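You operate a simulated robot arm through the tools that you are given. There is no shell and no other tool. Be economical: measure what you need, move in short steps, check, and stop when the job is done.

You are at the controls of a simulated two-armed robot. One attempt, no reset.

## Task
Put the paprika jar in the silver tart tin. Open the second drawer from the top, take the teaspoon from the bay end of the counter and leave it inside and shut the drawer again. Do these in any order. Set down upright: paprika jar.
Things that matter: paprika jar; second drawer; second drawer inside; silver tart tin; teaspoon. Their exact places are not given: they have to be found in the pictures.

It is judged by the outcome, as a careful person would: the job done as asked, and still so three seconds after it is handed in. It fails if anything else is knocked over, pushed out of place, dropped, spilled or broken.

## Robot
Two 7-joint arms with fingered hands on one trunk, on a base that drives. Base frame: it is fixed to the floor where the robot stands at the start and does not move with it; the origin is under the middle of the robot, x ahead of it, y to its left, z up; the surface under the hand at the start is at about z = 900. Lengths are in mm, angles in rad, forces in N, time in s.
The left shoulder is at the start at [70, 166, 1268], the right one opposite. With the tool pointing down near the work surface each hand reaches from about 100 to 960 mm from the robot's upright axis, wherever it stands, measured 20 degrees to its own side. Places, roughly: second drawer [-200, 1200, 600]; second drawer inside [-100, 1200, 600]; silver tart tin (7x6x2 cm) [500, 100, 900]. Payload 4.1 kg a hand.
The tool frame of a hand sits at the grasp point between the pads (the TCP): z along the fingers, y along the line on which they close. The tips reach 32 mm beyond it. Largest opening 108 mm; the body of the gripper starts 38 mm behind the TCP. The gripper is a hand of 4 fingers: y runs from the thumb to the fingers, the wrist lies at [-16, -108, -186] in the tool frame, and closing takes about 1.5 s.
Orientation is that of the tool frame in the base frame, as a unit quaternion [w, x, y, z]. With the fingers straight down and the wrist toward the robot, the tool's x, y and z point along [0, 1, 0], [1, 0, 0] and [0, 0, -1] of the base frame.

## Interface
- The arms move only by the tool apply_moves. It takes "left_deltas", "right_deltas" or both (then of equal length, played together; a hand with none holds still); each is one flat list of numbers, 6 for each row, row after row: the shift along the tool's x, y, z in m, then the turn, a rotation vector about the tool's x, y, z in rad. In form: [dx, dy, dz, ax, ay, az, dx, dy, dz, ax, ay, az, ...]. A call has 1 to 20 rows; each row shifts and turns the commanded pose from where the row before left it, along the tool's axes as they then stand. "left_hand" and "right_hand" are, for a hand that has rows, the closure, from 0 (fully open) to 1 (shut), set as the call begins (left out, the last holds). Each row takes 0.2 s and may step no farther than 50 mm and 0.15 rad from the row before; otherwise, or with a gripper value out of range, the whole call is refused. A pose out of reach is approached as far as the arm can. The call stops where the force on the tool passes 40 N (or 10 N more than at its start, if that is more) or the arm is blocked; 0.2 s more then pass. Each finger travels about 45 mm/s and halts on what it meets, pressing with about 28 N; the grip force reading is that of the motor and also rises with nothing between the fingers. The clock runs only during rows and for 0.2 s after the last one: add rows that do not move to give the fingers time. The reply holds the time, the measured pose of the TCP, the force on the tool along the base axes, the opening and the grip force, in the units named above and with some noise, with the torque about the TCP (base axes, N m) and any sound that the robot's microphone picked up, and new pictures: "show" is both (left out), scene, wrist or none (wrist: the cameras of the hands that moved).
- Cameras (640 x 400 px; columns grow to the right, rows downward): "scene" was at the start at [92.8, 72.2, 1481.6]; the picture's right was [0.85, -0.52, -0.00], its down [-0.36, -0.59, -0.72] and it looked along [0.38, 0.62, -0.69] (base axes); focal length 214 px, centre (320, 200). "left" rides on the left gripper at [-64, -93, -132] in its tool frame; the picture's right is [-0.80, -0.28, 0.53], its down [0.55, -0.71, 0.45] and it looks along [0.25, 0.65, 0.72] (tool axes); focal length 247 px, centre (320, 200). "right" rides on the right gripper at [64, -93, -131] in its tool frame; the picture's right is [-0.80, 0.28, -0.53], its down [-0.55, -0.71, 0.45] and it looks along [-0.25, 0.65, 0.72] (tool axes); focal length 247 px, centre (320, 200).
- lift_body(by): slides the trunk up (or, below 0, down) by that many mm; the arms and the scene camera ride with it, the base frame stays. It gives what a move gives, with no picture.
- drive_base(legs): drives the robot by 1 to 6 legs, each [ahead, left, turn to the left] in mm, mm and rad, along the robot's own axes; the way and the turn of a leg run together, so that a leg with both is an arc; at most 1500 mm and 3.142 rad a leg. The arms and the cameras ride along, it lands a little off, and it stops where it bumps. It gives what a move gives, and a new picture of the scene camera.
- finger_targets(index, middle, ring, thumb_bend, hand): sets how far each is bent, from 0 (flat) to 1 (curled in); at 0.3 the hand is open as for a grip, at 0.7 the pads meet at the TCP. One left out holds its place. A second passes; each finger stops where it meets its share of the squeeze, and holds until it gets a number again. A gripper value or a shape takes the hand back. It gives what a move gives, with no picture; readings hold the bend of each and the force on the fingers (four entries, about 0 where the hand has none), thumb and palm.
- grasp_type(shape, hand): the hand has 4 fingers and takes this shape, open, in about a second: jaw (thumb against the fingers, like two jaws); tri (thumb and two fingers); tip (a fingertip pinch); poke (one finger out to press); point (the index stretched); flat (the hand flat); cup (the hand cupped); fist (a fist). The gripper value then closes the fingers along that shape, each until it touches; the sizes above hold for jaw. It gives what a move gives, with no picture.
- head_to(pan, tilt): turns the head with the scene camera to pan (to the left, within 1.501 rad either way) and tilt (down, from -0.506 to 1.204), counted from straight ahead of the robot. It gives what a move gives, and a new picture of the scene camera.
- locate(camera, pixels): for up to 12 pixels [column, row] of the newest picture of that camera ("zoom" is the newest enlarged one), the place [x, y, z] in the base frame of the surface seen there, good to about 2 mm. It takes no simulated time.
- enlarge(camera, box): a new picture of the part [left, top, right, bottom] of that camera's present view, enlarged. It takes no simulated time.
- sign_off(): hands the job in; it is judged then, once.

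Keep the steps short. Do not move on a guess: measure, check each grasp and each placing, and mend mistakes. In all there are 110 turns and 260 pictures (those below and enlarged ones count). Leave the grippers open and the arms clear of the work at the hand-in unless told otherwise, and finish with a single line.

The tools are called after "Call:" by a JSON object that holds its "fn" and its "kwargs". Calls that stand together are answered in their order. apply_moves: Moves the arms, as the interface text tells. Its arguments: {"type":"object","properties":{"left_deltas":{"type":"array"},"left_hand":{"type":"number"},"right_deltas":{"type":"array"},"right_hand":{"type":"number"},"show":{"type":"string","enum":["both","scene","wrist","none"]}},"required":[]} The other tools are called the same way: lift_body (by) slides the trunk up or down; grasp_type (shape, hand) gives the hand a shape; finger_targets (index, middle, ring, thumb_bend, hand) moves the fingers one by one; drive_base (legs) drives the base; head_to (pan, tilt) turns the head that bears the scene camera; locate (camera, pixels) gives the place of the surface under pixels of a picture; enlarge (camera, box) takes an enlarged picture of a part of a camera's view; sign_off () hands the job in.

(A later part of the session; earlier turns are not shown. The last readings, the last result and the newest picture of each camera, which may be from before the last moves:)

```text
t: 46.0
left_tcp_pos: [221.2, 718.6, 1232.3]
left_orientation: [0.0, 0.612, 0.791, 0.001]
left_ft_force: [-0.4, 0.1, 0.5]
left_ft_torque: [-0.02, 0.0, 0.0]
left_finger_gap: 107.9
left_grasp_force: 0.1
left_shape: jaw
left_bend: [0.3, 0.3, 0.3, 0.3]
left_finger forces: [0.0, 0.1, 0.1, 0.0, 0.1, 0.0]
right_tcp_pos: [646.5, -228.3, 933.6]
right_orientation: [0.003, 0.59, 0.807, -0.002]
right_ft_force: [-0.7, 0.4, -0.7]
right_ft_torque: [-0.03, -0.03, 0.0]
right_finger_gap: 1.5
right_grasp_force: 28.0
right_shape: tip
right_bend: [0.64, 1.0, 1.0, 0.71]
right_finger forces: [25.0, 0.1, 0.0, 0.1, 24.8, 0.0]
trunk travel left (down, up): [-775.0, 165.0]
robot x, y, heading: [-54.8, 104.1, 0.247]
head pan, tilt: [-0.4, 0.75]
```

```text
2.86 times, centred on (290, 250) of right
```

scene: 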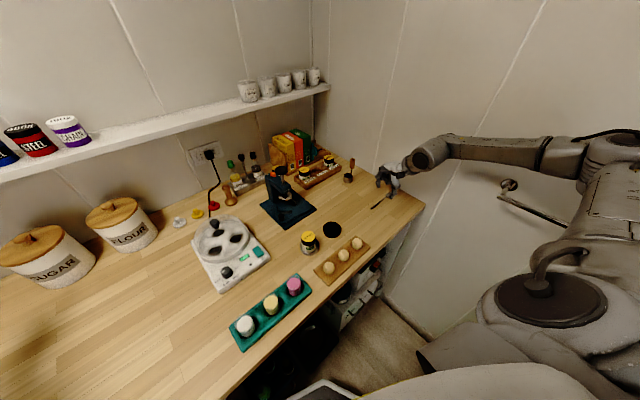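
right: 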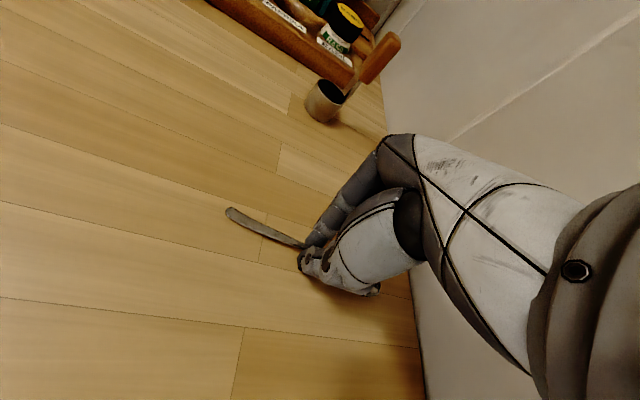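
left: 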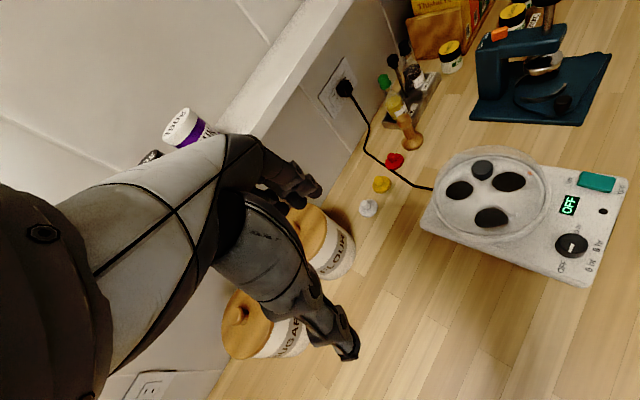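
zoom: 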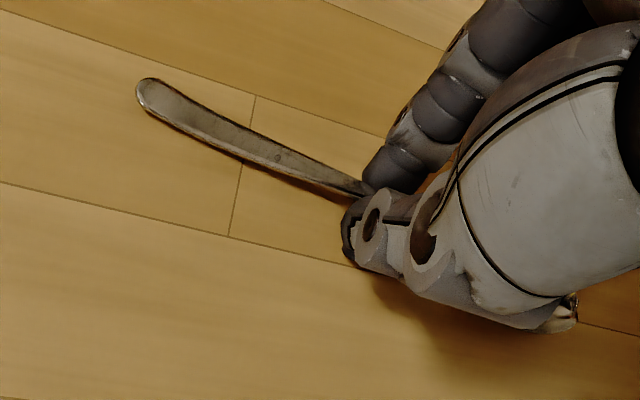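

Gripped (gap 1.5 mm, index and thumb 25 N). Lifting.

Call:
{"fn": "apply_moves", "kwargs": {"right_deltas": [0, 0, -0.01, 0, 0, 0, 0, 0, -0.02, 0, 0, 0, 0, 0, -0.03, 0, 0, 0, 0, 0, -0.04, 0, 0, 0, 0, 0, -0.04, 0, 0, 0]}}

Call:
{"fn": "enlarge", "kwargs": {"camera": "scene", "box": [350, 110, 470, 210]}}

```text
t: 47.2
left_tcp_pos: [220.2, 717.9, 1232.6]
left_orientation: [0.001, 0.613, 0.79, 0.0]
left_ft_force: [-0.4, 0.2, -0.1]
left_ft_torque: [-0.04, -0.02, -0.01]
left_finger_gap: 107.6
left_grasp_force: 0.0
left_shape: jaw
left_bend: [0.3, 0.3, 0.3, 0.3]
left_finger forces: [0.0, 0.0, 0.0, 0.1, 0.1, 0.1]
right_tcp_pos: [646.1, -227.9, 1075.6]
right_orientation: [0.003, 0.589, 0.808, -0.003]
right_ft_force: [0.5, 0.3, 0.0]
right_ft_torque: [-0.04, -0.04, 0.01]
right_finger_gap: 1.6
right_grasp_force: 27.7
right_shape: tip
right_bend: [0.64, 1.0, 1.0, 0.71]
right_finger forces: [25.0, 0.0, 0.0, 0.1, 24.9, 0.0]
trunk travel left (down, up): [-775.0, 165.0]
robot x, y, heading: [-57.8, 103.2, 0.251]
head pan, tilt: [-0.4, 0.75]
```

scene: 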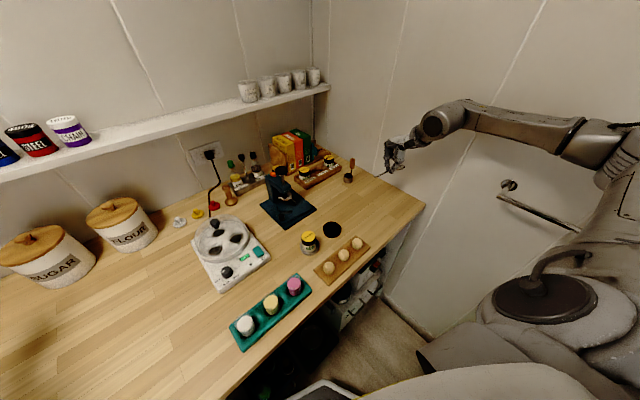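
right: 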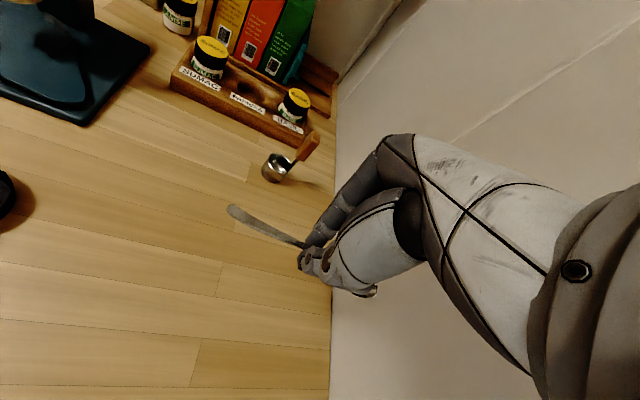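

```text
4.00 times, centred on (410, 160) of scene
```

zoom: 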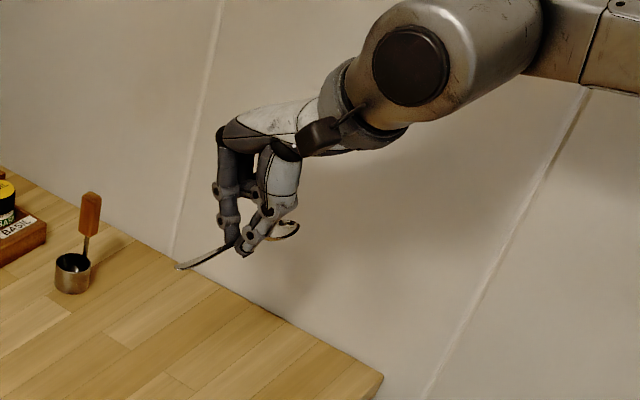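

Spoon is held. Retract the right hand, turn square to the counter (heading ≈0.57), back off and drive left towards the drawers.

Call:
{"fn": "apply_moves", "kwargs": {"right_deltas": [0, -0.045, -0.01, 0, 0, 0, 0, -0.045, -0.01, 0, 0, 0, 0.02, -0.04, -0.01, 0, 0, 0, 0.02, -0.04, -0.01, 0, 0, 0, 0.02, -0.04, -0.01, 0, 0, 0], "show": "none"}}

Call:
{"fn": "drive_base", "kwargs": {"legs": [[0, 0, 0.32], [-300, 0, 0], [0, 700, 0]]}}

Call:
{"fn": "head_to", "kwargs": {"pan": 0.6, "tilt": 0.75}}

```text
t: 48.4
left_tcp_pos: [219.3, 718.2, 1232.5]
left_orientation: [-0.001, 0.613, 0.79, 0.0]
left_ft_force: [-0.3, 0.6, -0.8]
left_ft_torque: [-0.02, -0.04, 0.02]
left_finger_gap: 107.8
left_grasp_force: 0.0
left_shape: jaw
left_bend: [0.3, 0.3, 0.3, 0.3]
left_finger forces: [0.1, 0.0, 0.0, 0.0, 0.1, 0.0]
right_tcp_pos: [427.4, -233.3, 1123.2]
right_orientation: [0.003, 0.59, 0.808, -0.002]
right_ft_force: [-0.2, 0.0, -0.1]
right_ft_torque: [0.02, 0.0, -0.03]
right_finger_gap: 1.4
right_grasp_force: 27.9
right_shape: tip
right_bend: [0.64, 1.0, 1.0, 0.71]
right_finger forces: [25.0, 0.0, 0.0, 0.1, 25.0, 0.1]
trunk travel left (down, up): [-775.0, 165.0]
robot x, y, heading: [-57.7, 104.8, 0.249]
head pan, tilt: [-0.4, 0.75]
```

```text
t: 51.4
left_tcp_pos: [-223.2, 630.8, 1235.1]
left_orientation: [0.001, 0.474, 0.881, 0.003]
left_ft_force: [0.3, -0.3, -0.5]
left_ft_torque: [0.03, -0.05, -0.01]
left_finger_gap: 107.5
left_grasp_force: 0.0
left_shape: jaw
left_bend: [0.3, 0.3, 0.3, 0.3]
left_finger forces: [0.1, 0.1, 0.0, 0.1, 0.1, 0.1]
right_tcp_pos: [286.9, -199.4, 1124.4]
right_orientation: [0.003, 0.447, 0.894, 0.0]
right_ft_force: [-0.3, -0.7, -0.2]
right_ft_torque: [0.07, -0.01, 0.04]
right_finger_gap: 1.5
right_grasp_force: 27.9
right_shape: tip
right_bend: [0.64, 1.0, 1.0, 0.71]
right_finger forces: [25.2, 0.1, 0.0, 0.0, 25.1, 0.2]
trunk travel left (down, up): [-775.0, 165.0]
robot x, y, heading: [-280.8, -34.0, 0.585]
head pan, tilt: [-0.4, 0.75]
stopped in leg 2: the robot was blocked; the commanded pose is now the measured one
```

scene: 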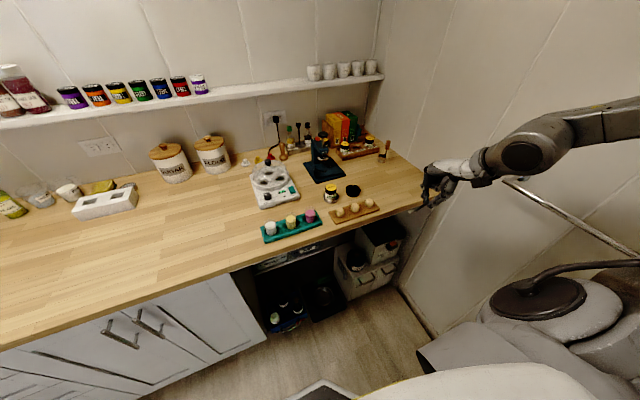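

```text
t: 52.6
left_tcp_pos: [-219.9, 636.4, 1232.3]
left_orientation: [0.0, 0.474, 0.881, 0.0]
left_ft_force: [-0.5, 0.0, 0.1]
left_ft_torque: [-0.02, -0.01, -0.02]
left_finger_gap: 107.9
left_grasp_force: 0.0
left_shape: jaw
left_bend: [0.3, 0.3, 0.3, 0.3]
left_finger forces: [0.0, 0.0, 0.1, 0.0, 0.0, 0.0]
right_tcp_pos: [290.5, -195.4, 1123.1]
right_orientation: [0.002, 0.447, 0.895, -0.002]
right_ft_force: [0.3, -0.5, -0.8]
right_ft_torque: [0.01, 0.0, 0.01]
right_finger_gap: 1.6
right_grasp_force: 27.8
right_shape: tip
right_bend: [0.64, 1.0, 1.0, 0.71]
right_finger forces: [25.2, 0.1, 0.0, 0.0, 25.1, 0.1]
trunk travel left (down, up): [-775.0, 165.0]
robot x, y, heading: [-282.9, -37.2, 0.583]
head pan, tilt: [0.6, 0.75]
```

scene: 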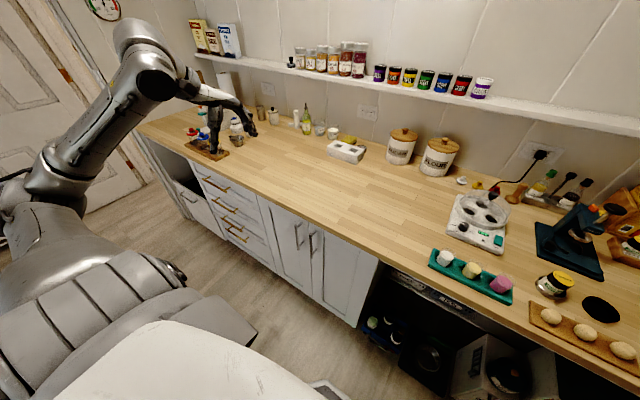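

Drawer stack seen at (225,210). Driving left 700 along the counter.

Call:
{"fn": "drive_base", "kwargs": {"legs": [[0, 700, 0]]}}

Call:
{"fn": "head_to", "kwargs": {"pan": 0.35, "tilt": 0.9}}

```text
t: 56.5
left_tcp_pos: [-597.4, 1215.8, 1232.4]
left_orientation: [0.0, 0.474, 0.88, 0.0]
left_ft_force: [0.4, -0.1, 0.1]
left_ft_torque: [0.02, 0.0, 0.02]
left_finger_gap: 107.8
left_grasp_force: 0.1
left_shape: jaw
left_bend: [0.3, 0.3, 0.3, 0.3]
left_finger forces: [0.1, 0.1, 0.0, 0.0, 0.1, 0.0]
right_tcp_pos: [-93.5, 382.5, 1121.7]
right_orientation: [0.003, 0.448, 0.894, -0.002]
right_ft_force: [0.4, 0.0, -0.2]
right_ft_torque: [0.03, 0.0, 0.0]
right_finger_gap: 1.5
right_grasp_force: 28.1
right_shape: tip
right_bend: [0.64, 1.0, 1.0, 0.71]
right_finger forces: [25.1, 0.0, 0.0, 0.0, 25.0, 0.1]
trunk travel left (down, up): [-775.0, 165.0]
robot x, y, heading: [-662.2, 545.4, 0.586]
head pan, tilt: [0.6, 0.75]
```

scene: 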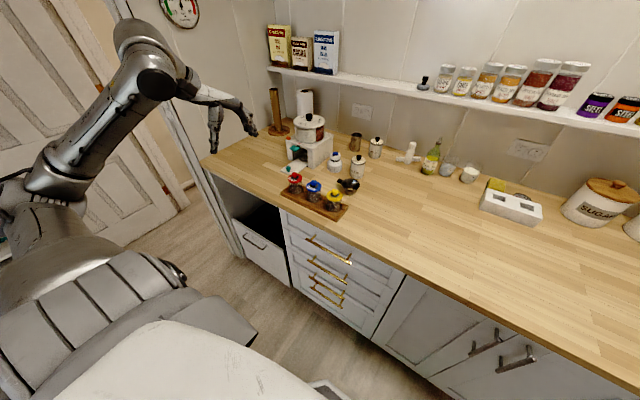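

```text
t: 57.2
left_tcp_pos: [-598.9, 1215.1, 1232.6]
left_orientation: [0.0, 0.475, 0.88, 0.0]
left_ft_force: [0.1, 0.1, 0.0]
left_ft_torque: [-0.02, -0.01, 0.02]
left_finger_gap: 107.7
left_grasp_force: 0.1
left_shape: jaw
left_bend: [0.3, 0.3, 0.3, 0.3]
left_finger forces: [0.0, 0.0, 0.0, 0.0, 0.1, 0.0]
right_tcp_pos: [-93.0, 383.1, 1122.6]
right_orientation: [0.003, 0.447, 0.894, -0.003]
right_ft_force: [-0.5, 0.3, 0.4]
right_ft_torque: [-0.02, 0.0, -0.01]
right_finger_gap: 1.5
right_grasp_force: 28.1
right_shape: tip
right_bend: [0.64, 1.0, 1.0, 0.71]
right_finger forces: [25.2, 0.1, 0.0, 0.0, 25.1, 0.0]
trunk travel left (down, up): [-775.0, 165.0]
robot x, y, heading: [-656.5, 548.4, 0.579]
head pan, tilt: [0.351, 0.901]
```

scene: 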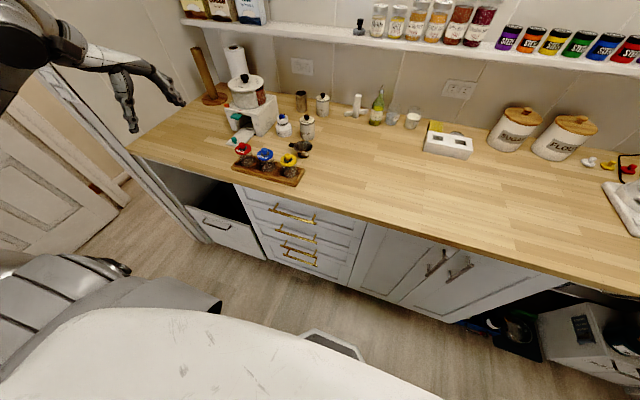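

Call:
{"fn": "enlarge", "kwargs": {"camera": "scene", "box": [130, 30, 330, 200]}}

Call:
{"fn": "enlarge", "kwargs": {"camera": "scene", "box": [220, 170, 400, 310]}}

Call:
{"fn": "locate", "kwargs": {"camera": "zoom", "pixels": [[200, 145], [260, 165], [330, 185], [225, 215], [285, 240], [345, 262], [230, 270], [290, 290], [210, 180], [350, 225], [205, 240], [350, 300]]}}

```text
2.35 times, centred on (230, 115) of scene
```

zoom: 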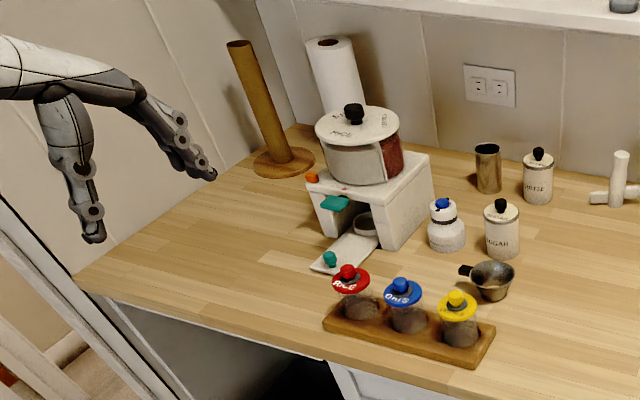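

```text
2.86 times, centred on (310, 240) of scene
```

zoom: 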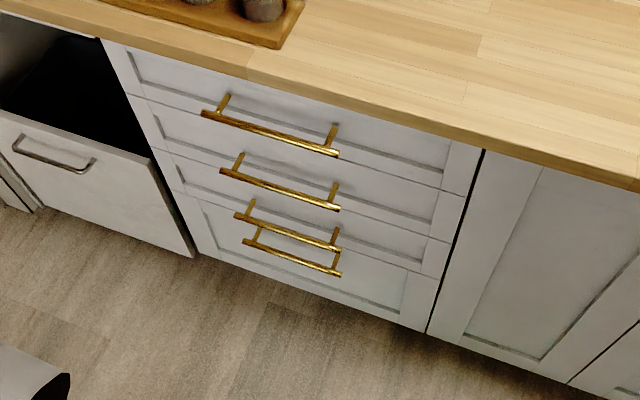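

```text
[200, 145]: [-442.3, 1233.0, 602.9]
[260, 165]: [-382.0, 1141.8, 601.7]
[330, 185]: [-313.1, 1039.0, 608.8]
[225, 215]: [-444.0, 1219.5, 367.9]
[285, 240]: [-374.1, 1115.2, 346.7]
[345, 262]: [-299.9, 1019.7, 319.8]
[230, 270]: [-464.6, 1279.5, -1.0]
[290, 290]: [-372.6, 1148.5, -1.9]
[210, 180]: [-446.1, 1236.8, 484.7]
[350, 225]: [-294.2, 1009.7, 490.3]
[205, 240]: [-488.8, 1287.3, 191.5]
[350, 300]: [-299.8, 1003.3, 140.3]
```

Call:
{"fn": "locate", "kwargs": {"camera": "zoom", "pixels": [[224, 172], [280, 189], [336, 208], [240, 157], [333, 190], [206, 115], [270, 131], [334, 153], [238, 215], [288, 231], [338, 248], [300, 170]]}}

```text
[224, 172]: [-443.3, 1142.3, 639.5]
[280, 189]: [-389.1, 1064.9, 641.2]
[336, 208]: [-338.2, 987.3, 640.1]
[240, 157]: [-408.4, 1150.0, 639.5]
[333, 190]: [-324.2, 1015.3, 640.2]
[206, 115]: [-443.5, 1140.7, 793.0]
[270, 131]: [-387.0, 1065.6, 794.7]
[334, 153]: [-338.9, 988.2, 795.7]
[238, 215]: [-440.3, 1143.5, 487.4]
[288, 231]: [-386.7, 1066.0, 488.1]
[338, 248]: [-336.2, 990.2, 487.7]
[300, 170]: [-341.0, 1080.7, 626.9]
```

Second handle: bar (-443,1142)→(-338,987) at z 640; face ~50 mm behind it. Checking the free space behind the robot.

Call:
{"fn": "head_to", "kwargs": {"pan": 1.5, "tilt": 0.6}}

Call:
{"fn": "head_to", "kwargs": {"pan": -1.5, "tilt": 0.6}}

```text
t: 58.6
left_tcp_pos: [-597.9, 1215.4, 1232.2]
left_orientation: [0.0, 0.475, 0.88, 0.0]
left_ft_force: [0.5, 0.1, -0.3]
left_ft_torque: [0.01, 0.0, -0.01]
left_finger_gap: 107.8
left_grasp_force: 0.0
left_shape: jaw
left_bend: [0.3, 0.3, 0.3, 0.3]
left_finger forces: [0.0, 0.1, 0.1, 0.0, 0.0, 0.0]
right_tcp_pos: [-92.9, 383.0, 1122.0]
right_orientation: [0.002, 0.448, 0.894, -0.002]
right_ft_force: [0.4, 0.5, -0.6]
right_ft_torque: [0.01, -0.04, -0.01]
right_finger_gap: 1.6
right_grasp_force: 28.3
right_shape: tip
right_bend: [0.64, 1.0, 1.0, 0.71]
right_finger forces: [25.1, 0.0, 0.0, 0.0, 25.1, 0.0]
trunk travel left (down, up): [-775.0, 165.0]
robot x, y, heading: [-668.5, 547.9, 0.581]
head pan, tilt: [1.499, 0.6]
```

scene: 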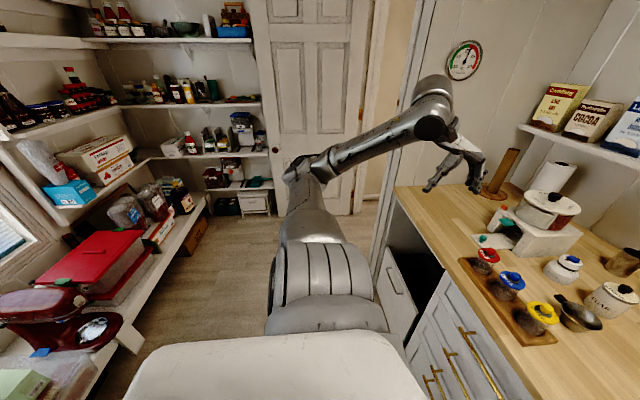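

```text
t: 61.2
left_tcp_pos: [-598.6, 1215.4, 1232.7]
left_orientation: [0.0, 0.475, 0.88, 0.0]
left_ft_force: [0.0, 0.6, 0.5]
left_ft_torque: [-0.01, 0.01, 0.01]
left_finger_gap: 107.7
left_grasp_force: 0.2
left_shape: jaw
left_bend: [0.3, 0.3, 0.3, 0.3]
left_finger forces: [0.0, 0.1, 0.1, 0.0, 0.1, 0.0]
right_tcp_pos: [-92.9, 383.0, 1122.8]
right_orientation: [0.003, 0.447, 0.894, -0.002]
right_ft_force: [0.4, -0.4, 0.2]
right_ft_torque: [0.0, 0.0, 0.0]
right_finger_gap: 1.2
right_grasp_force: 27.7
right_shape: tip
right_bend: [0.64, 1.0, 1.0, 0.71]
right_finger forces: [25.1, 0.0, 0.0, 0.1, 25.2, 0.0]
trunk travel left (down, up): [-775.0, 165.0]
robot x, y, heading: [-661.1, 545.7, 0.582]
head pan, tilt: [-1.499, 0.6]
```

scene: 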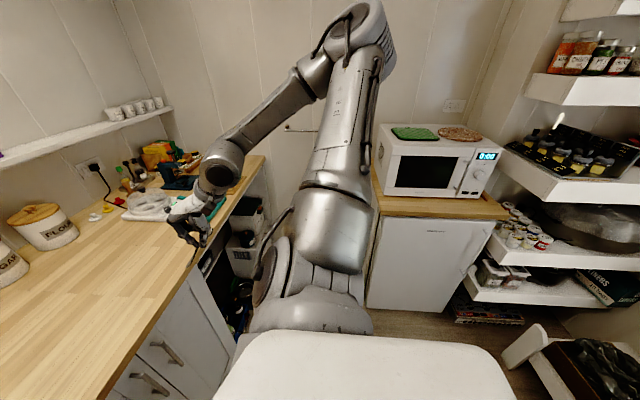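

Call:
{"fn": "locate", "kwargs": {"camera": "scene", "pixels": [[505, 150], [470, 295], [505, 350], [368, 300], [450, 318], [560, 390], [376, 180], [510, 212], [475, 310]]}}

Call:
{"fn": "head_to", "kwargs": {"pan": 1.5, "tilt": 0.9}}

Call:
{"fn": "locate", "kwargs": {"camera": "scene", "pixels": [[120, 250], [100, 300], [60, 350], [30, 250], [150, 150], [200, 150], [200, 300], [350, 150]]}}

```text
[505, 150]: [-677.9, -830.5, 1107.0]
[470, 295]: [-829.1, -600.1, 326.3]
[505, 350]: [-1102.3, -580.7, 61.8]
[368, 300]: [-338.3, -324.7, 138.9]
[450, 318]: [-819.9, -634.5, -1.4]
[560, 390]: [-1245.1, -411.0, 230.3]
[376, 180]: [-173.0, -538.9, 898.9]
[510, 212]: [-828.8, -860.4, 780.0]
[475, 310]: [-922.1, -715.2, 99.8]
```

```text
t: 63.8
left_tcp_pos: [-599.7, 1215.6, 1232.1]
left_orientation: [0.0, 0.475, 0.88, 0.001]
left_ft_force: [-0.4, 0.2, -0.1]
left_ft_torque: [-0.01, 0.01, -0.02]
left_finger_gap: 107.7
left_grasp_force: 0.0
left_shape: jaw
left_bend: [0.3, 0.3, 0.3, 0.3]
left_finger forces: [0.0, 0.0, 0.0, 0.0, 0.0, 0.0]
right_tcp_pos: [-92.5, 382.6, 1122.3]
right_orientation: [0.003, 0.448, 0.894, -0.003]
right_ft_force: [0.9, 0.0, -0.5]
right_ft_torque: [-0.02, -0.01, -0.02]
right_finger_gap: 1.5
right_grasp_force: 28.1
right_shape: tip
right_bend: [0.64, 1.0, 1.0, 0.71]
right_finger forces: [25.1, 0.0, 0.1, 0.0, 25.0, 0.0]
trunk travel left (down, up): [-775.0, 165.0]
robot x, y, heading: [-665.7, 543.9, 0.584]
head pan, tilt: [1.499, 0.901]
```

scene: 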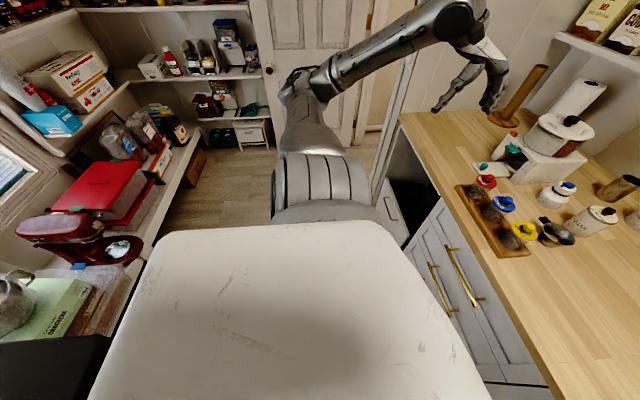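

```text
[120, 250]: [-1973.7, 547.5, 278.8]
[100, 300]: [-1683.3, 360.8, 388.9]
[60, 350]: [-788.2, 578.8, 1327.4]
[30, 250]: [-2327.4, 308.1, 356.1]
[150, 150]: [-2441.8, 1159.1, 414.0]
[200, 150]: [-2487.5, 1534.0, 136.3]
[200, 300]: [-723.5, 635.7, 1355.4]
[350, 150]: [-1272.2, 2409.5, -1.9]
```

About 950 mm free behind. I back off 310, go left 278 (centred on the drawer), then lower the trunk 350.

Call:
{"fn": "drive_base", "kwargs": {"legs": [[-310, 0, 0], [0, 278, 0], [0, 0, 0.012]]}}

Call:
{"fn": "lift_body", "kwargs": {"by": -350}}

Call:
{"fn": "head_to", "kwargs": {"pan": 0.0, "tilt": 0.6}}

```text
t: 67.8
left_tcp_pos: [-1021.2, 1273.9, 1232.0]
left_orientation: [0.001, 0.468, 0.884, 0.0]
left_ft_force: [0.5, -0.1, 0.1]
left_ft_torque: [0.04, 0.01, 0.01]
left_finger_gap: 107.7
left_grasp_force: 0.1
left_shape: jaw
left_bend: [0.3, 0.3, 0.3, 0.3]
left_finger forces: [0.1, 0.0, 0.0, 0.1, 0.1, 0.0]
right_tcp_pos: [-503.7, 448.9, 1122.2]
right_orientation: [0.004, 0.442, 0.897, -0.003]
right_ft_force: [-0.4, 0.6, -0.5]
right_ft_torque: [-0.03, -0.01, -0.01]
right_finger_gap: 1.5
right_grasp_force: 28.0
right_shape: tip
right_bend: [0.64, 1.0, 1.0, 0.71]
right_finger forces: [25.1, 0.0, 0.0, 0.0, 25.1, 0.0]
trunk travel left (down, up): [-775.0, 165.0]
robot x, y, heading: [-1072.3, 602.0, 0.593]
head pan, tilt: [1.499, 0.901]
```

scene: 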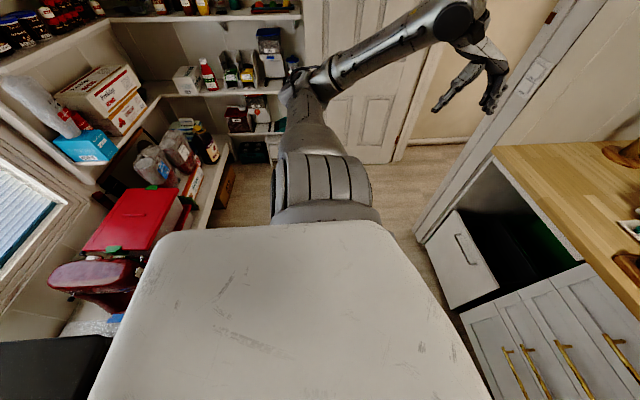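

```text
t: 71.2
left_tcp_pos: [-1021.0, 1273.1, 881.3]
left_orientation: [0.0, 0.469, 0.883, 0.0]
left_ft_force: [-0.1, -0.2, -1.0]
left_ft_torque: [-0.01, 0.01, -0.01]
left_finger_gap: 107.9
left_grasp_force: 0.1
left_shape: jaw
left_bend: [0.3, 0.3, 0.3, 0.3]
left_finger forces: [0.0, 0.1, 0.0, 0.0, 0.0, 0.0]
right_tcp_pos: [-503.8, 449.8, 771.6]
right_orientation: [0.003, 0.442, 0.897, -0.003]
right_ft_force: [0.4, 0.4, -0.2]
right_ft_torque: [0.04, -0.02, -0.04]
right_finger_gap: 1.7
right_grasp_force: 28.6
right_shape: tip
right_bend: [0.64, 1.0, 1.0, 0.71]
right_finger forces: [25.1, 0.0, 0.0, 0.0, 25.1, 0.1]
trunk travel left (down, up): [-425.0, 515.0]
robot x, y, heading: [-1076.3, 604.0, 0.598]
head pan, tilt: [1.499, 0.901]
```

```text
t: 72.8
left_tcp_pos: [-1021.8, 1273.4, 882.8]
left_orientation: [0.0, 0.468, 0.884, 0.0]
left_ft_force: [-0.3, -0.5, 0.1]
left_ft_torque: [0.01, 0.02, 0.01]
left_finger_gap: 107.9
left_grasp_force: 0.1
left_shape: jaw
left_bend: [0.3, 0.3, 0.3, 0.3]
left_finger forces: [0.0, 0.0, 0.0, 0.0, 0.1, 0.0]
right_tcp_pos: [-502.7, 448.5, 773.1]
right_orientation: [0.003, 0.442, 0.897, -0.002]
right_ft_force: [-0.5, -0.3, 0.0]
right_ft_torque: [-0.01, 0.0, -0.03]
right_finger_gap: 1.5
right_grasp_force: 27.6
right_shape: tip
right_bend: [0.64, 1.0, 1.0, 0.71]
right_finger forces: [25.1, 0.0, 0.0, 0.0, 25.1, 0.0]
trunk travel left (down, up): [-425.0, 515.0]
robot x, y, heading: [-1073.2, 605.2, 0.597]
head pan, tilt: [0.0, 0.6]
```

scene: 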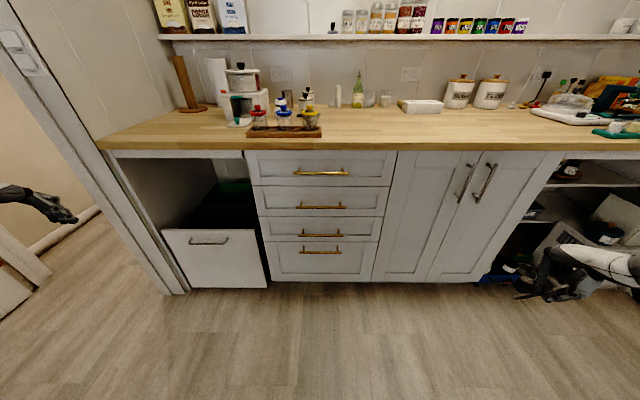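

Call:
{"fn": "enlarge", "kwargs": {"camera": "scene", "box": [240, 145, 400, 285]}}

Call:
{"fn": "locate", "kwargs": {"camera": "scene", "pixels": [[297, 207], [320, 207], [344, 208], [320, 200], [270, 200], [375, 204], [320, 192], [320, 215], [320, 173], [320, 155]]}}

```text
2.86 times, centred on (320, 215) of scene
```

zoom: 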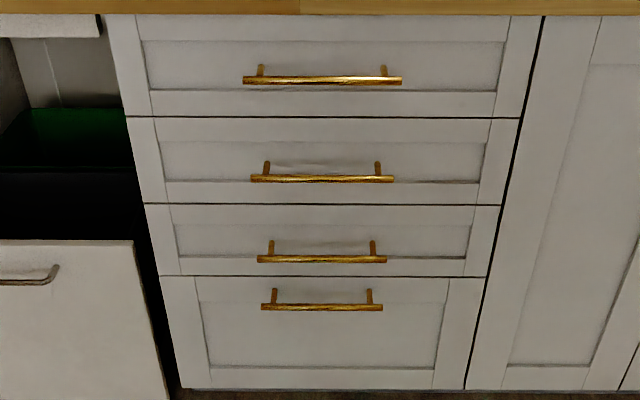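

```text
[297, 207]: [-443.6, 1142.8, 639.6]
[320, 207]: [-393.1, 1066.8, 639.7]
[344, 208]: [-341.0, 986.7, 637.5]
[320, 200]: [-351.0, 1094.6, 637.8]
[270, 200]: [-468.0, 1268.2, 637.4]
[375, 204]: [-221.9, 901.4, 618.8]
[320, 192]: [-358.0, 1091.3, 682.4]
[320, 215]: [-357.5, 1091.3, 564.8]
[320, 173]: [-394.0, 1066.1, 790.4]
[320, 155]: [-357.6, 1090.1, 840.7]
```

Measured bar centre (-392,1066,640), bar ≈40 mm clear of the panel. Bringing the left hand in front and pitching it to point at the drawer.

Call:
{"fn": "apply_moves", "kwargs": {"left_deltas": [-0.044, 0.012, 0.02, 0, 0, 0, -0.044, 0.012, 0.02, 0, 0, 0, -0.044, 0.012, 0.02, 0, 0, 0, -0.044, 0.012, 0.02, 0, 0, 0, -0.044, 0.012, 0.02, 0, 0, 0, -0.044, 0.012, 0.02, 0, 0, 0, -0.044, 0.012, 0.02, 0, 0, 0, -0.044, 0.012, 0.02, 0, 0, 0, 0, 0, 0, -0.1428, 0, 0, 0, 0, 0, -0.1428, 0, 0, 0, 0, 0, -0.1428, 0, 0, 0, 0, 0, -0.1428, 0, 0, 0, 0, 0, -0.1428, 0, 0, 0, 0, 0, -0.1428, 0, 0, 0, 0, 0, -0.1428, 0, 0, 0, 0, 0, -0.1428, 0, 0, 0, 0, 0, -0.1428, 0, 0, 0, 0, 0, -0.1428, 0, 0, 0, 0, 0, -0.1428, 0, 0]}}

```text
t: 76.8
left_tcp_pos: [-803.4, 1162.9, 906.1]
left_orientation: [0.329, 0.335, 0.626, 0.623]
left_ft_force: [-0.3, 0.4, 0.1]
left_ft_torque: [0.03, -0.02, -0.05]
left_finger_gap: 107.9
left_grasp_force: 0.1
left_shape: jaw
left_bend: [0.3, 0.3, 0.3, 0.3]
left_finger forces: [0.0, 0.1, 0.0, 0.1, 0.0, 0.1]
left hand out of reach, approached as far as the arm can: row 8, 9, 10, 11, 12, 13, 14, 15, 16, 17, 18, 19
right_tcp_pos: [-502.8, 449.2, 771.2]
right_orientation: [0.003, 0.441, 0.897, -0.002]
right_ft_force: [-0.2, -0.5, -0.1]
right_ft_torque: [0.01, 0.01, -0.03]
right_finger_gap: 1.3
right_grasp_force: 28.5
right_shape: tip
right_bend: [0.64, 1.0, 1.0, 0.71]
right_finger forces: [25.0, 0.0, 0.0, 0.1, 25.2, 0.0]
trunk travel left (down, up): [-425.0, 515.0]
robot x, y, heading: [-1075.0, 605.9, 0.596]
head pan, tilt: [0.0, 0.6]
```

scene: 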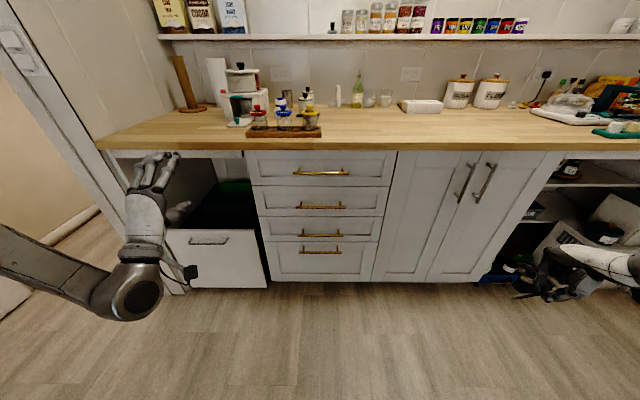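
left: 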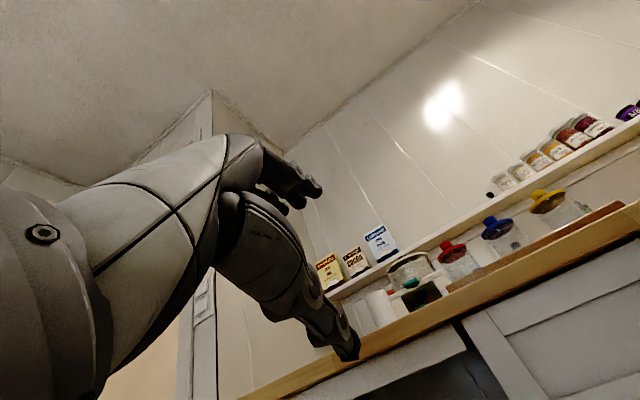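

Orientation is right (fingers forward, thumb below) but the hand is too high for the shoulder; lowering the trunk 250 more.

Call:
{"fn": "lift_body", "kwargs": {"by": -250}}

Call:
{"fn": "apply_moves", "kwargs": {"left_deltas": [-0.03, 0, 0, 0, 0, 0, -0.03, 0, 0, 0, 0, 0, -0.03, 0, 0, 0, 0, 0, -0.03, 0, 0, 0, 0, 0]}}

```text
t: 79.3
left_tcp_pos: [-804.4, 1163.9, 656.7]
left_orientation: [0.33, 0.335, 0.626, 0.622]
left_ft_force: [0.7, 0.1, 0.2]
left_ft_torque: [-0.02, 0.0, 0.01]
left_finger_gap: 107.8
left_grasp_force: 0.1
left_shape: jaw
left_bend: [0.3, 0.3, 0.3, 0.3]
left_finger forces: [0.0, 0.1, 0.0, 0.0, 0.1, 0.1]
right_tcp_pos: [-503.5, 448.3, 522.3]
right_orientation: [0.003, 0.441, 0.898, -0.003]
right_ft_force: [-0.3, 0.3, -0.1]
right_ft_torque: [0.03, 0.0, -0.01]
right_finger_gap: 1.2
right_grasp_force: 28.0
right_shape: tip
right_bend: [0.64, 1.0, 1.0, 0.71]
right_finger forces: [25.0, 0.0, 0.1, 0.1, 25.1, 0.0]
trunk travel left (down, up): [-175.0, 765.0]
robot x, y, heading: [-1073.2, 600.5, 0.591]
head pan, tilt: [0.0, 0.6]
```

```text
t: 80.3
left_tcp_pos: [-788.0, 1085.0, 702.5]
left_orientation: [0.329, 0.339, 0.626, 0.62]
left_ft_force: [0.5, 0.2, -1.3]
left_ft_torque: [-0.01, -0.02, -0.01]
left_finger_gap: 108.0
left_grasp_force: 0.0
left_shape: jaw
left_bend: [0.3, 0.3, 0.3, 0.3]
left_finger forces: [0.1, 0.1, 0.0, 0.0, 0.1, 0.0]
left hand out of reach, approached as far as the arm can: row 1, 2, 3, 4
right_tcp_pos: [-502.8, 448.7, 521.4]
right_orientation: [0.002, 0.442, 0.897, -0.002]
right_ft_force: [0.0, -0.4, 0.3]
right_ft_torque: [0.02, 0.0, 0.02]
right_finger_gap: 1.7
right_grasp_force: 28.5
right_shape: tip
right_bend: [0.64, 1.0, 1.0, 0.71]
right_finger forces: [25.1, 0.0, 0.0, 0.0, 25.1, 0.0]
trunk travel left (down, up): [-175.0, 765.0]
robot x, y, heading: [-1071.8, 606.1, 0.592]
head pan, tilt: [0.0, 0.6]
```

scene: 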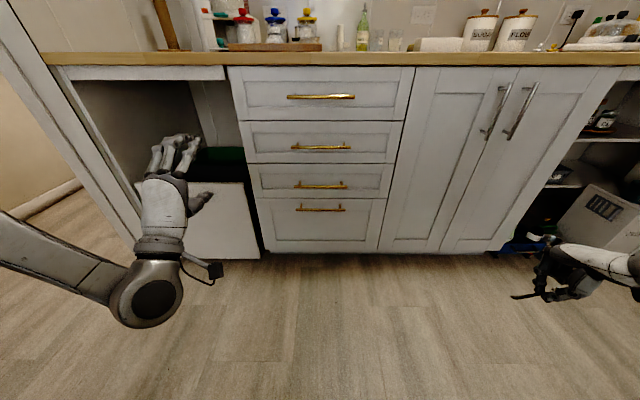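
left: 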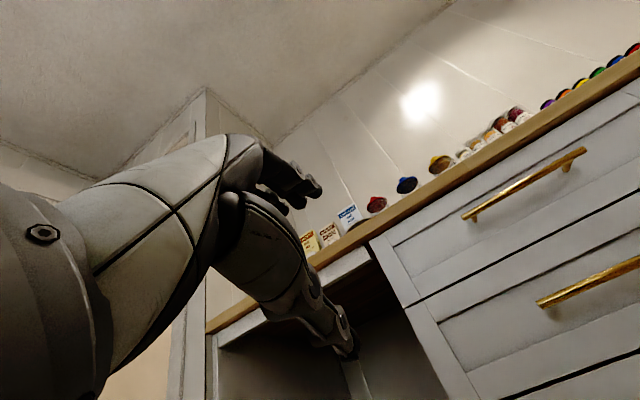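

Call:
{"fn": "apply_moves", "kwargs": {"left_deltas": [-0.01, 0, 0.04, 0, 0, 0, -0.025, -0.01, 0.04, 0, 0, 0, -0.04, -0.01, 0.03, 0, 0, 0, -0.045, -0.01, 0.02, 0, 0, 0, -0.045, -0.01, 0.01, 0, 0, 0, -0.04, -0.01, 0, 0, 0, 0, 0, 0, 0, 0, 0, 0]}}

```text
refused: row 3 steps farther than a row can; nothing moved
```

Call:
{"fn": "apply_moves", "kwargs": {"left_deltas": [-0.01, 0, 0.04, 0, 0, 0, -0.02, -0.01, 0.04, 0, 0, 0, -0.035, -0.01, 0.03, 0, 0, 0, -0.04, -0.01, 0.02, 0, 0, 0, -0.04, -0.01, 0.01, 0, 0, 0, -0.04, -0.01, 0, 0, 0, 0, 0, 0, 0, 0, 0, 0]}}

```text
t: 82.0
left_tcp_pos: [-700.3, 1097.3, 771.5]
left_orientation: [0.329, 0.335, 0.626, 0.622]
left_ft_force: [0.2, -0.2, 0.1]
left_ft_torque: [-0.01, -0.01, -0.02]
left_finger_gap: 108.0
left_grasp_force: 0.0
left_shape: jaw
left_bend: [0.3, 0.3, 0.3, 0.3]
left_finger forces: [0.0, 0.0, 0.0, 0.1, 0.0, 0.1]
left hand out of reach, approached as far as the arm can: row 1, 2, 3, 4, 5, 6
right_tcp_pos: [-503.0, 448.3, 521.0]
right_orientation: [0.002, 0.442, 0.897, -0.002]
right_ft_force: [0.1, -0.6, -0.1]
right_ft_torque: [0.0, 0.02, 0.0]
right_finger_gap: 1.5
right_grasp_force: 27.9
right_shape: tip
right_bend: [0.64, 1.0, 1.0, 0.71]
right_finger forces: [25.1, 0.0, 0.2, 0.1, 25.1, 0.0]
trunk travel left (down, up): [-175.0, 765.0]
robot x, y, heading: [-1079.3, 603.2, 0.598]
head pan, tilt: [0.0, 0.6]
```

scene: 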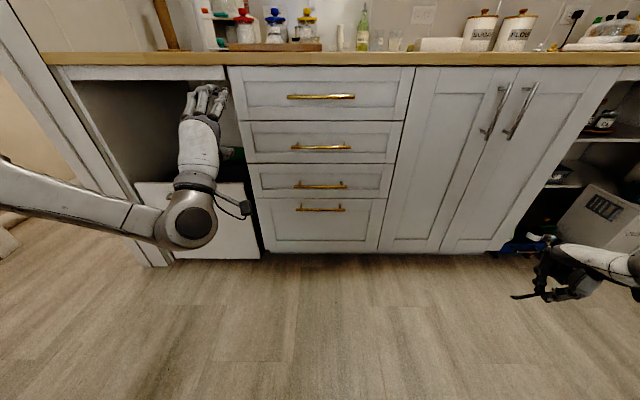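
left: 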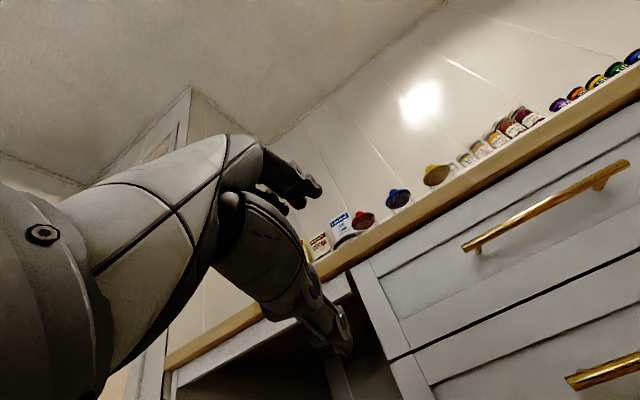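

The wrist pitch wants the hand above shoulder height; lowering the trunk the remaining ~170 lets the hand come in level.

Call:
{"fn": "lift_body", "kwargs": {"by": -170}}

Call:
{"fn": "apply_moves", "kwargs": {"left_deltas": [-0.03, 0.01, 0.01, 0, 0, 0, -0.04, 0.01, 0.01, 0, 0, 0, -0.04, 0.01, 0.01, 0, 0, 0, -0.04, 0.01, 0.01, 0, 0, 0, -0.04, 0.0, 0.01, 0, 0, 0, 0, 0, 0, 0, 0, 0]}}

```text
t: 83.9
left_tcp_pos: [-699.5, 1096.5, 601.5]
left_orientation: [0.33, 0.336, 0.626, 0.622]
left_ft_force: [-0.7, 0.4, 0.3]
left_ft_torque: [0.01, 0.0, -0.04]
left_finger_gap: 107.5
left_grasp_force: 0.1
left_shape: jaw
left_bend: [0.3, 0.3, 0.3, 0.3]
left_finger forces: [0.0, 0.0, 0.1, 0.1, 0.1, 0.0]
right_tcp_pos: [-503.0, 449.1, 353.3]
right_orientation: [0.002, 0.441, 0.897, -0.003]
right_ft_force: [0.8, 0.0, 0.2]
right_ft_torque: [0.01, 0.01, 0.02]
right_finger_gap: 1.6
right_grasp_force: 28.0
right_shape: tip
right_bend: [0.64, 1.0, 1.0, 0.71]
right_finger forces: [25.1, 0.0, 0.1, 0.1, 25.0, 0.0]
trunk travel left (down, up): [-5.0, 935.0]
robot x, y, heading: [-1074.1, 602.3, 0.596]
head pan, tilt: [0.0, 0.6]
```

```text
t: 85.3
left_tcp_pos: [-672.7, 1058.2, 690.2]
left_orientation: [0.33, 0.337, 0.625, 0.621]
left_ft_force: [-0.2, 0.4, 0.3]
left_ft_torque: [0.03, -0.03, -0.01]
left_finger_gap: 108.0
left_grasp_force: 0.0
left_shape: jaw
left_bend: [0.3, 0.3, 0.3, 0.3]
left_finger forces: [0.0, 0.0, 0.1, 0.1, 0.1, 0.1]
left hand out of reach, approached as far as the arm can: row 1, 2, 3, 4, 5
right_tcp_pos: [-502.8, 447.9, 352.1]
right_orientation: [0.003, 0.441, 0.897, -0.002]
right_ft_force: [0.8, -0.1, -0.1]
right_ft_torque: [0.01, 0.01, -0.02]
right_finger_gap: 1.4
right_grasp_force: 28.1
right_shape: tip
right_bend: [0.64, 1.0, 1.0, 0.71]
right_finger forces: [25.1, 0.0, 0.1, 0.0, 25.1, 0.1]
trunk travel left (down, up): [-5.0, 935.0]
robot x, y, heading: [-1076.9, 604.6, 0.595]
head pan, tilt: [0.0, 0.6]
```

scene: 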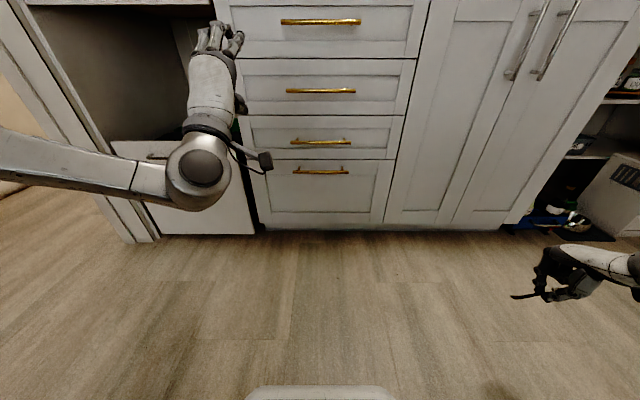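
left: 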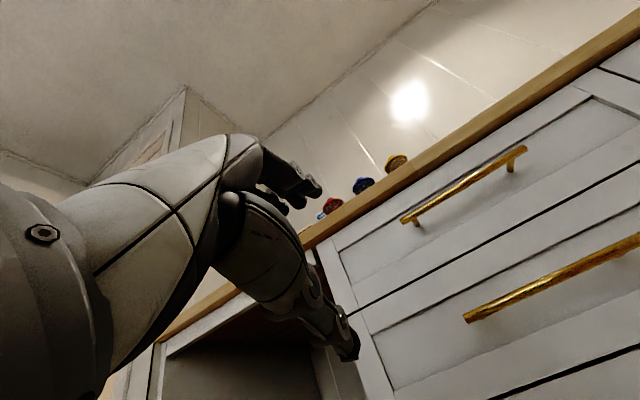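

Reaching across is the problem, so I move the base right 220 so that the handle sits to the left of the left shoulder, and shift the hand back left/down.

Call:
{"fn": "drive_base", "kwargs": {"legs": [[0, -220, 0]]}}

Call:
{"fn": "apply_moves", "kwargs": {"left_deltas": [0.03, -0.01, 0.01, 0, 0, 0, 0.03, -0.01, 0.01, 0, 0, 0, 0.03, -0.015, 0.01, 0, 0, 0, 0, -0.015, 0.01, 0, 0, 0, 0, 0, 0, 0, 0, 0]}}

```text
t: 87.0
left_tcp_pos: [-548.4, 877.3, 690.7]
left_orientation: [0.329, 0.336, 0.627, 0.622]
left_ft_force: [0.2, 0.0, -0.4]
left_ft_torque: [-0.01, 0.0, 0.03]
left_finger_gap: 107.9
left_grasp_force: 0.1
left_shape: jaw
left_bend: [0.3, 0.3, 0.3, 0.3]
left_finger forces: [0.0, 0.1, 0.1, 0.0, 0.0, 0.1]
right_tcp_pos: [-378.7, 266.3, 351.0]
right_orientation: [0.003, 0.44, 0.898, -0.002]
right_ft_force: [-0.3, -1.0, 0.2]
right_ft_torque: [0.04, 0.02, 0.02]
right_finger_gap: 1.4
right_grasp_force: 27.8
right_shape: tip
right_bend: [0.64, 1.0, 1.0, 0.71]
right_finger forces: [25.1, 0.1, 0.0, 0.0, 25.2, 0.0]
trunk travel left (down, up): [-5.0, 935.0]
robot x, y, heading: [-948.3, 418.0, 0.597]
head pan, tilt: [0.0, 0.6]
```

scene: 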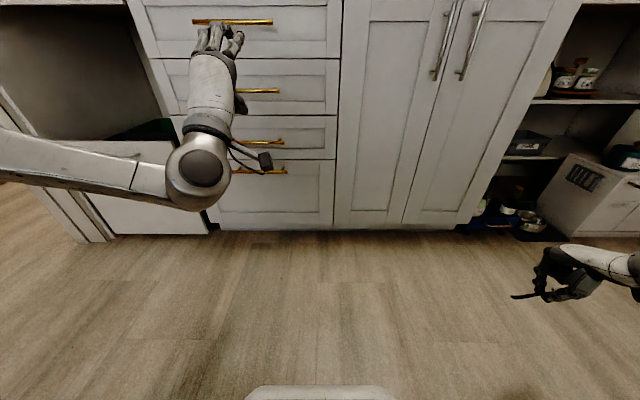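

```text
t: 88.2
left_tcp_pos: [-564.9, 973.2, 641.5]
left_orientation: [0.329, 0.336, 0.626, 0.622]
left_ft_force: [-1.0, 0.6, 0.8]
left_ft_torque: [-0.02, -0.02, 0.0]
left_finger_gap: 107.8
left_grasp_force: 0.1
left_shape: jaw
left_bend: [0.3, 0.3, 0.3, 0.3]
left_finger forces: [0.0, 0.0, 0.1, 0.0, 0.0, 0.1]
right_tcp_pos: [-378.2, 268.2, 351.8]
right_orientation: [0.003, 0.44, 0.898, -0.002]
right_ft_force: [-0.5, 0.0, 0.5]
right_ft_torque: [0.03, 0.02, 0.03]
right_finger_gap: 1.1
right_grasp_force: 28.5
right_shape: tip
right_bend: [0.64, 1.0, 1.0, 0.71]
right_finger forces: [25.1, 0.1, 0.0, 0.0, 25.0, 0.0]
trunk travel left (down, up): [-5.0, 935.0]
robot x, y, heading: [-949.1, 418.8, 0.595]
head pan, tilt: [0.0, 0.6]
```

scene: 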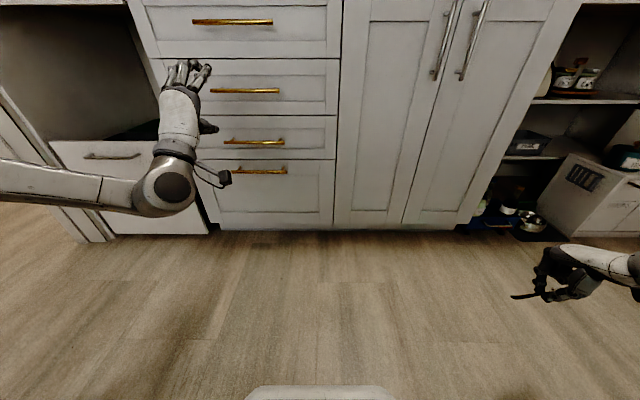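
left: 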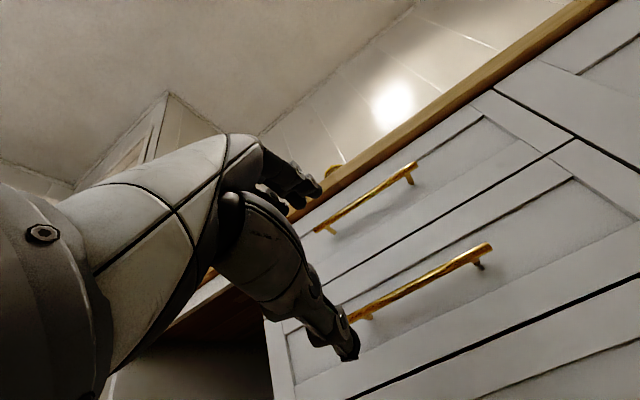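

Hand is level with the bar, TCP (-565,973,641). Moving forward 150 and checking.

Call:
{"fn": "apply_moves", "kwargs": {"left_deltas": [-0.003, 0, 0.04, 0, 0, 0, -0.003, 0, 0.04, 0, 0, 0, -0.002, 0, 0.04, 0, 0, 0, 0, 0, 0.03, 0, 0, 0, 0, 0, 0, 0, 0, 0]}}

Call:
{"fn": "enlarge", "kwargs": {"camera": "left", "box": [240, 140, 440, 380]}}

Call:
{"fn": "enlarge", "kwargs": {"camera": "scene", "box": [140, 20, 300, 190]}}

```text
t: 89.4
left_tcp_pos: [-495.1, 1054.8, 664.0]
left_orientation: [0.329, 0.338, 0.626, 0.62]
left_ft_force: [0.6, 0.7, 1.1]
left_ft_torque: [0.02, -0.01, 0.02]
left_finger_gap: 108.2
left_grasp_force: 0.0
left_shape: jaw
left_bend: [0.3, 0.3, 0.3, 0.3]
left_finger forces: [0.0, 0.0, 0.1, 0.0, 0.0, 0.1]
left hand out of reach, approached as far as the arm can: row 2, 3, 4
right_tcp_pos: [-378.7, 266.5, 352.4]
right_orientation: [0.002, 0.441, 0.898, -0.003]
right_ft_force: [-0.5, 0.6, -0.5]
right_ft_torque: [0.02, -0.02, -0.02]
right_finger_gap: 1.6
right_grasp_force: 28.0
right_shape: tip
right_bend: [0.64, 1.0, 1.0, 0.71]
right_finger forces: [25.1, 0.1, 0.1, 0.0, 25.2, 0.1]
trunk travel left (down, up): [-5.0, 935.0]
robot x, y, heading: [-952.4, 420.8, 0.6]
head pan, tilt: [0.0, 0.6]
```

scene: 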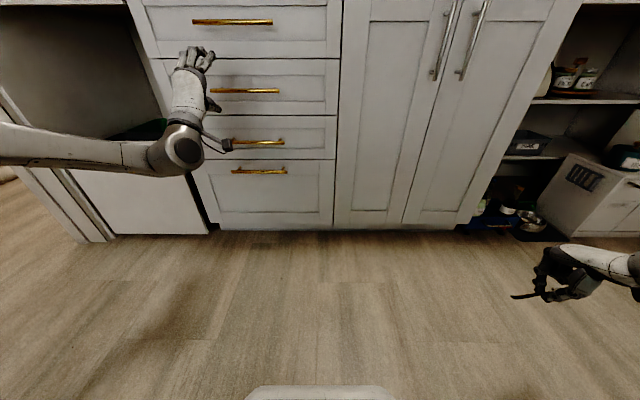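
left: 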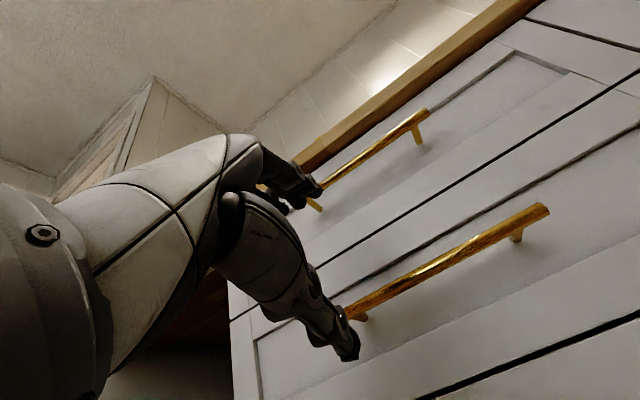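

```text
1.67 times, centred on (340, 260) of left
```

zoom: 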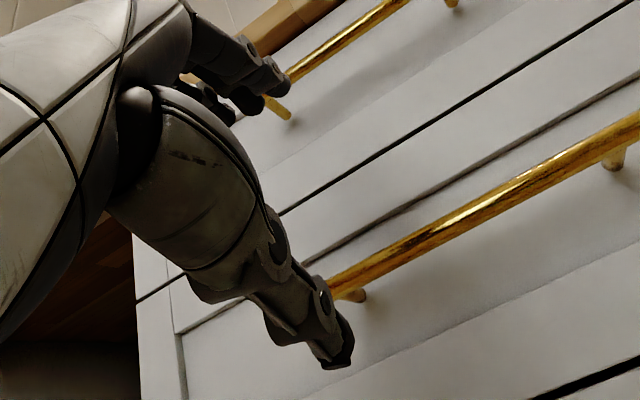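

```text
2.35 times, centred on (220, 105) of scene
```

zoom: 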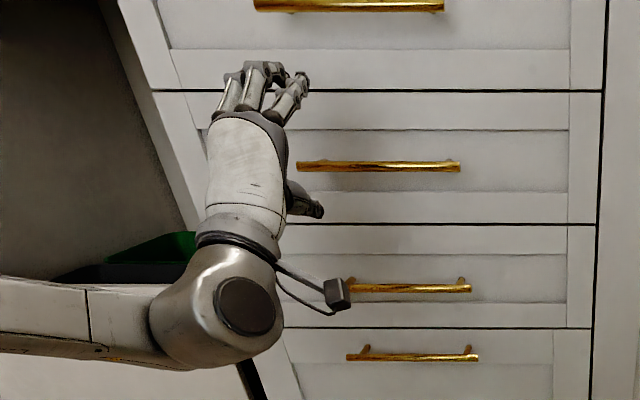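

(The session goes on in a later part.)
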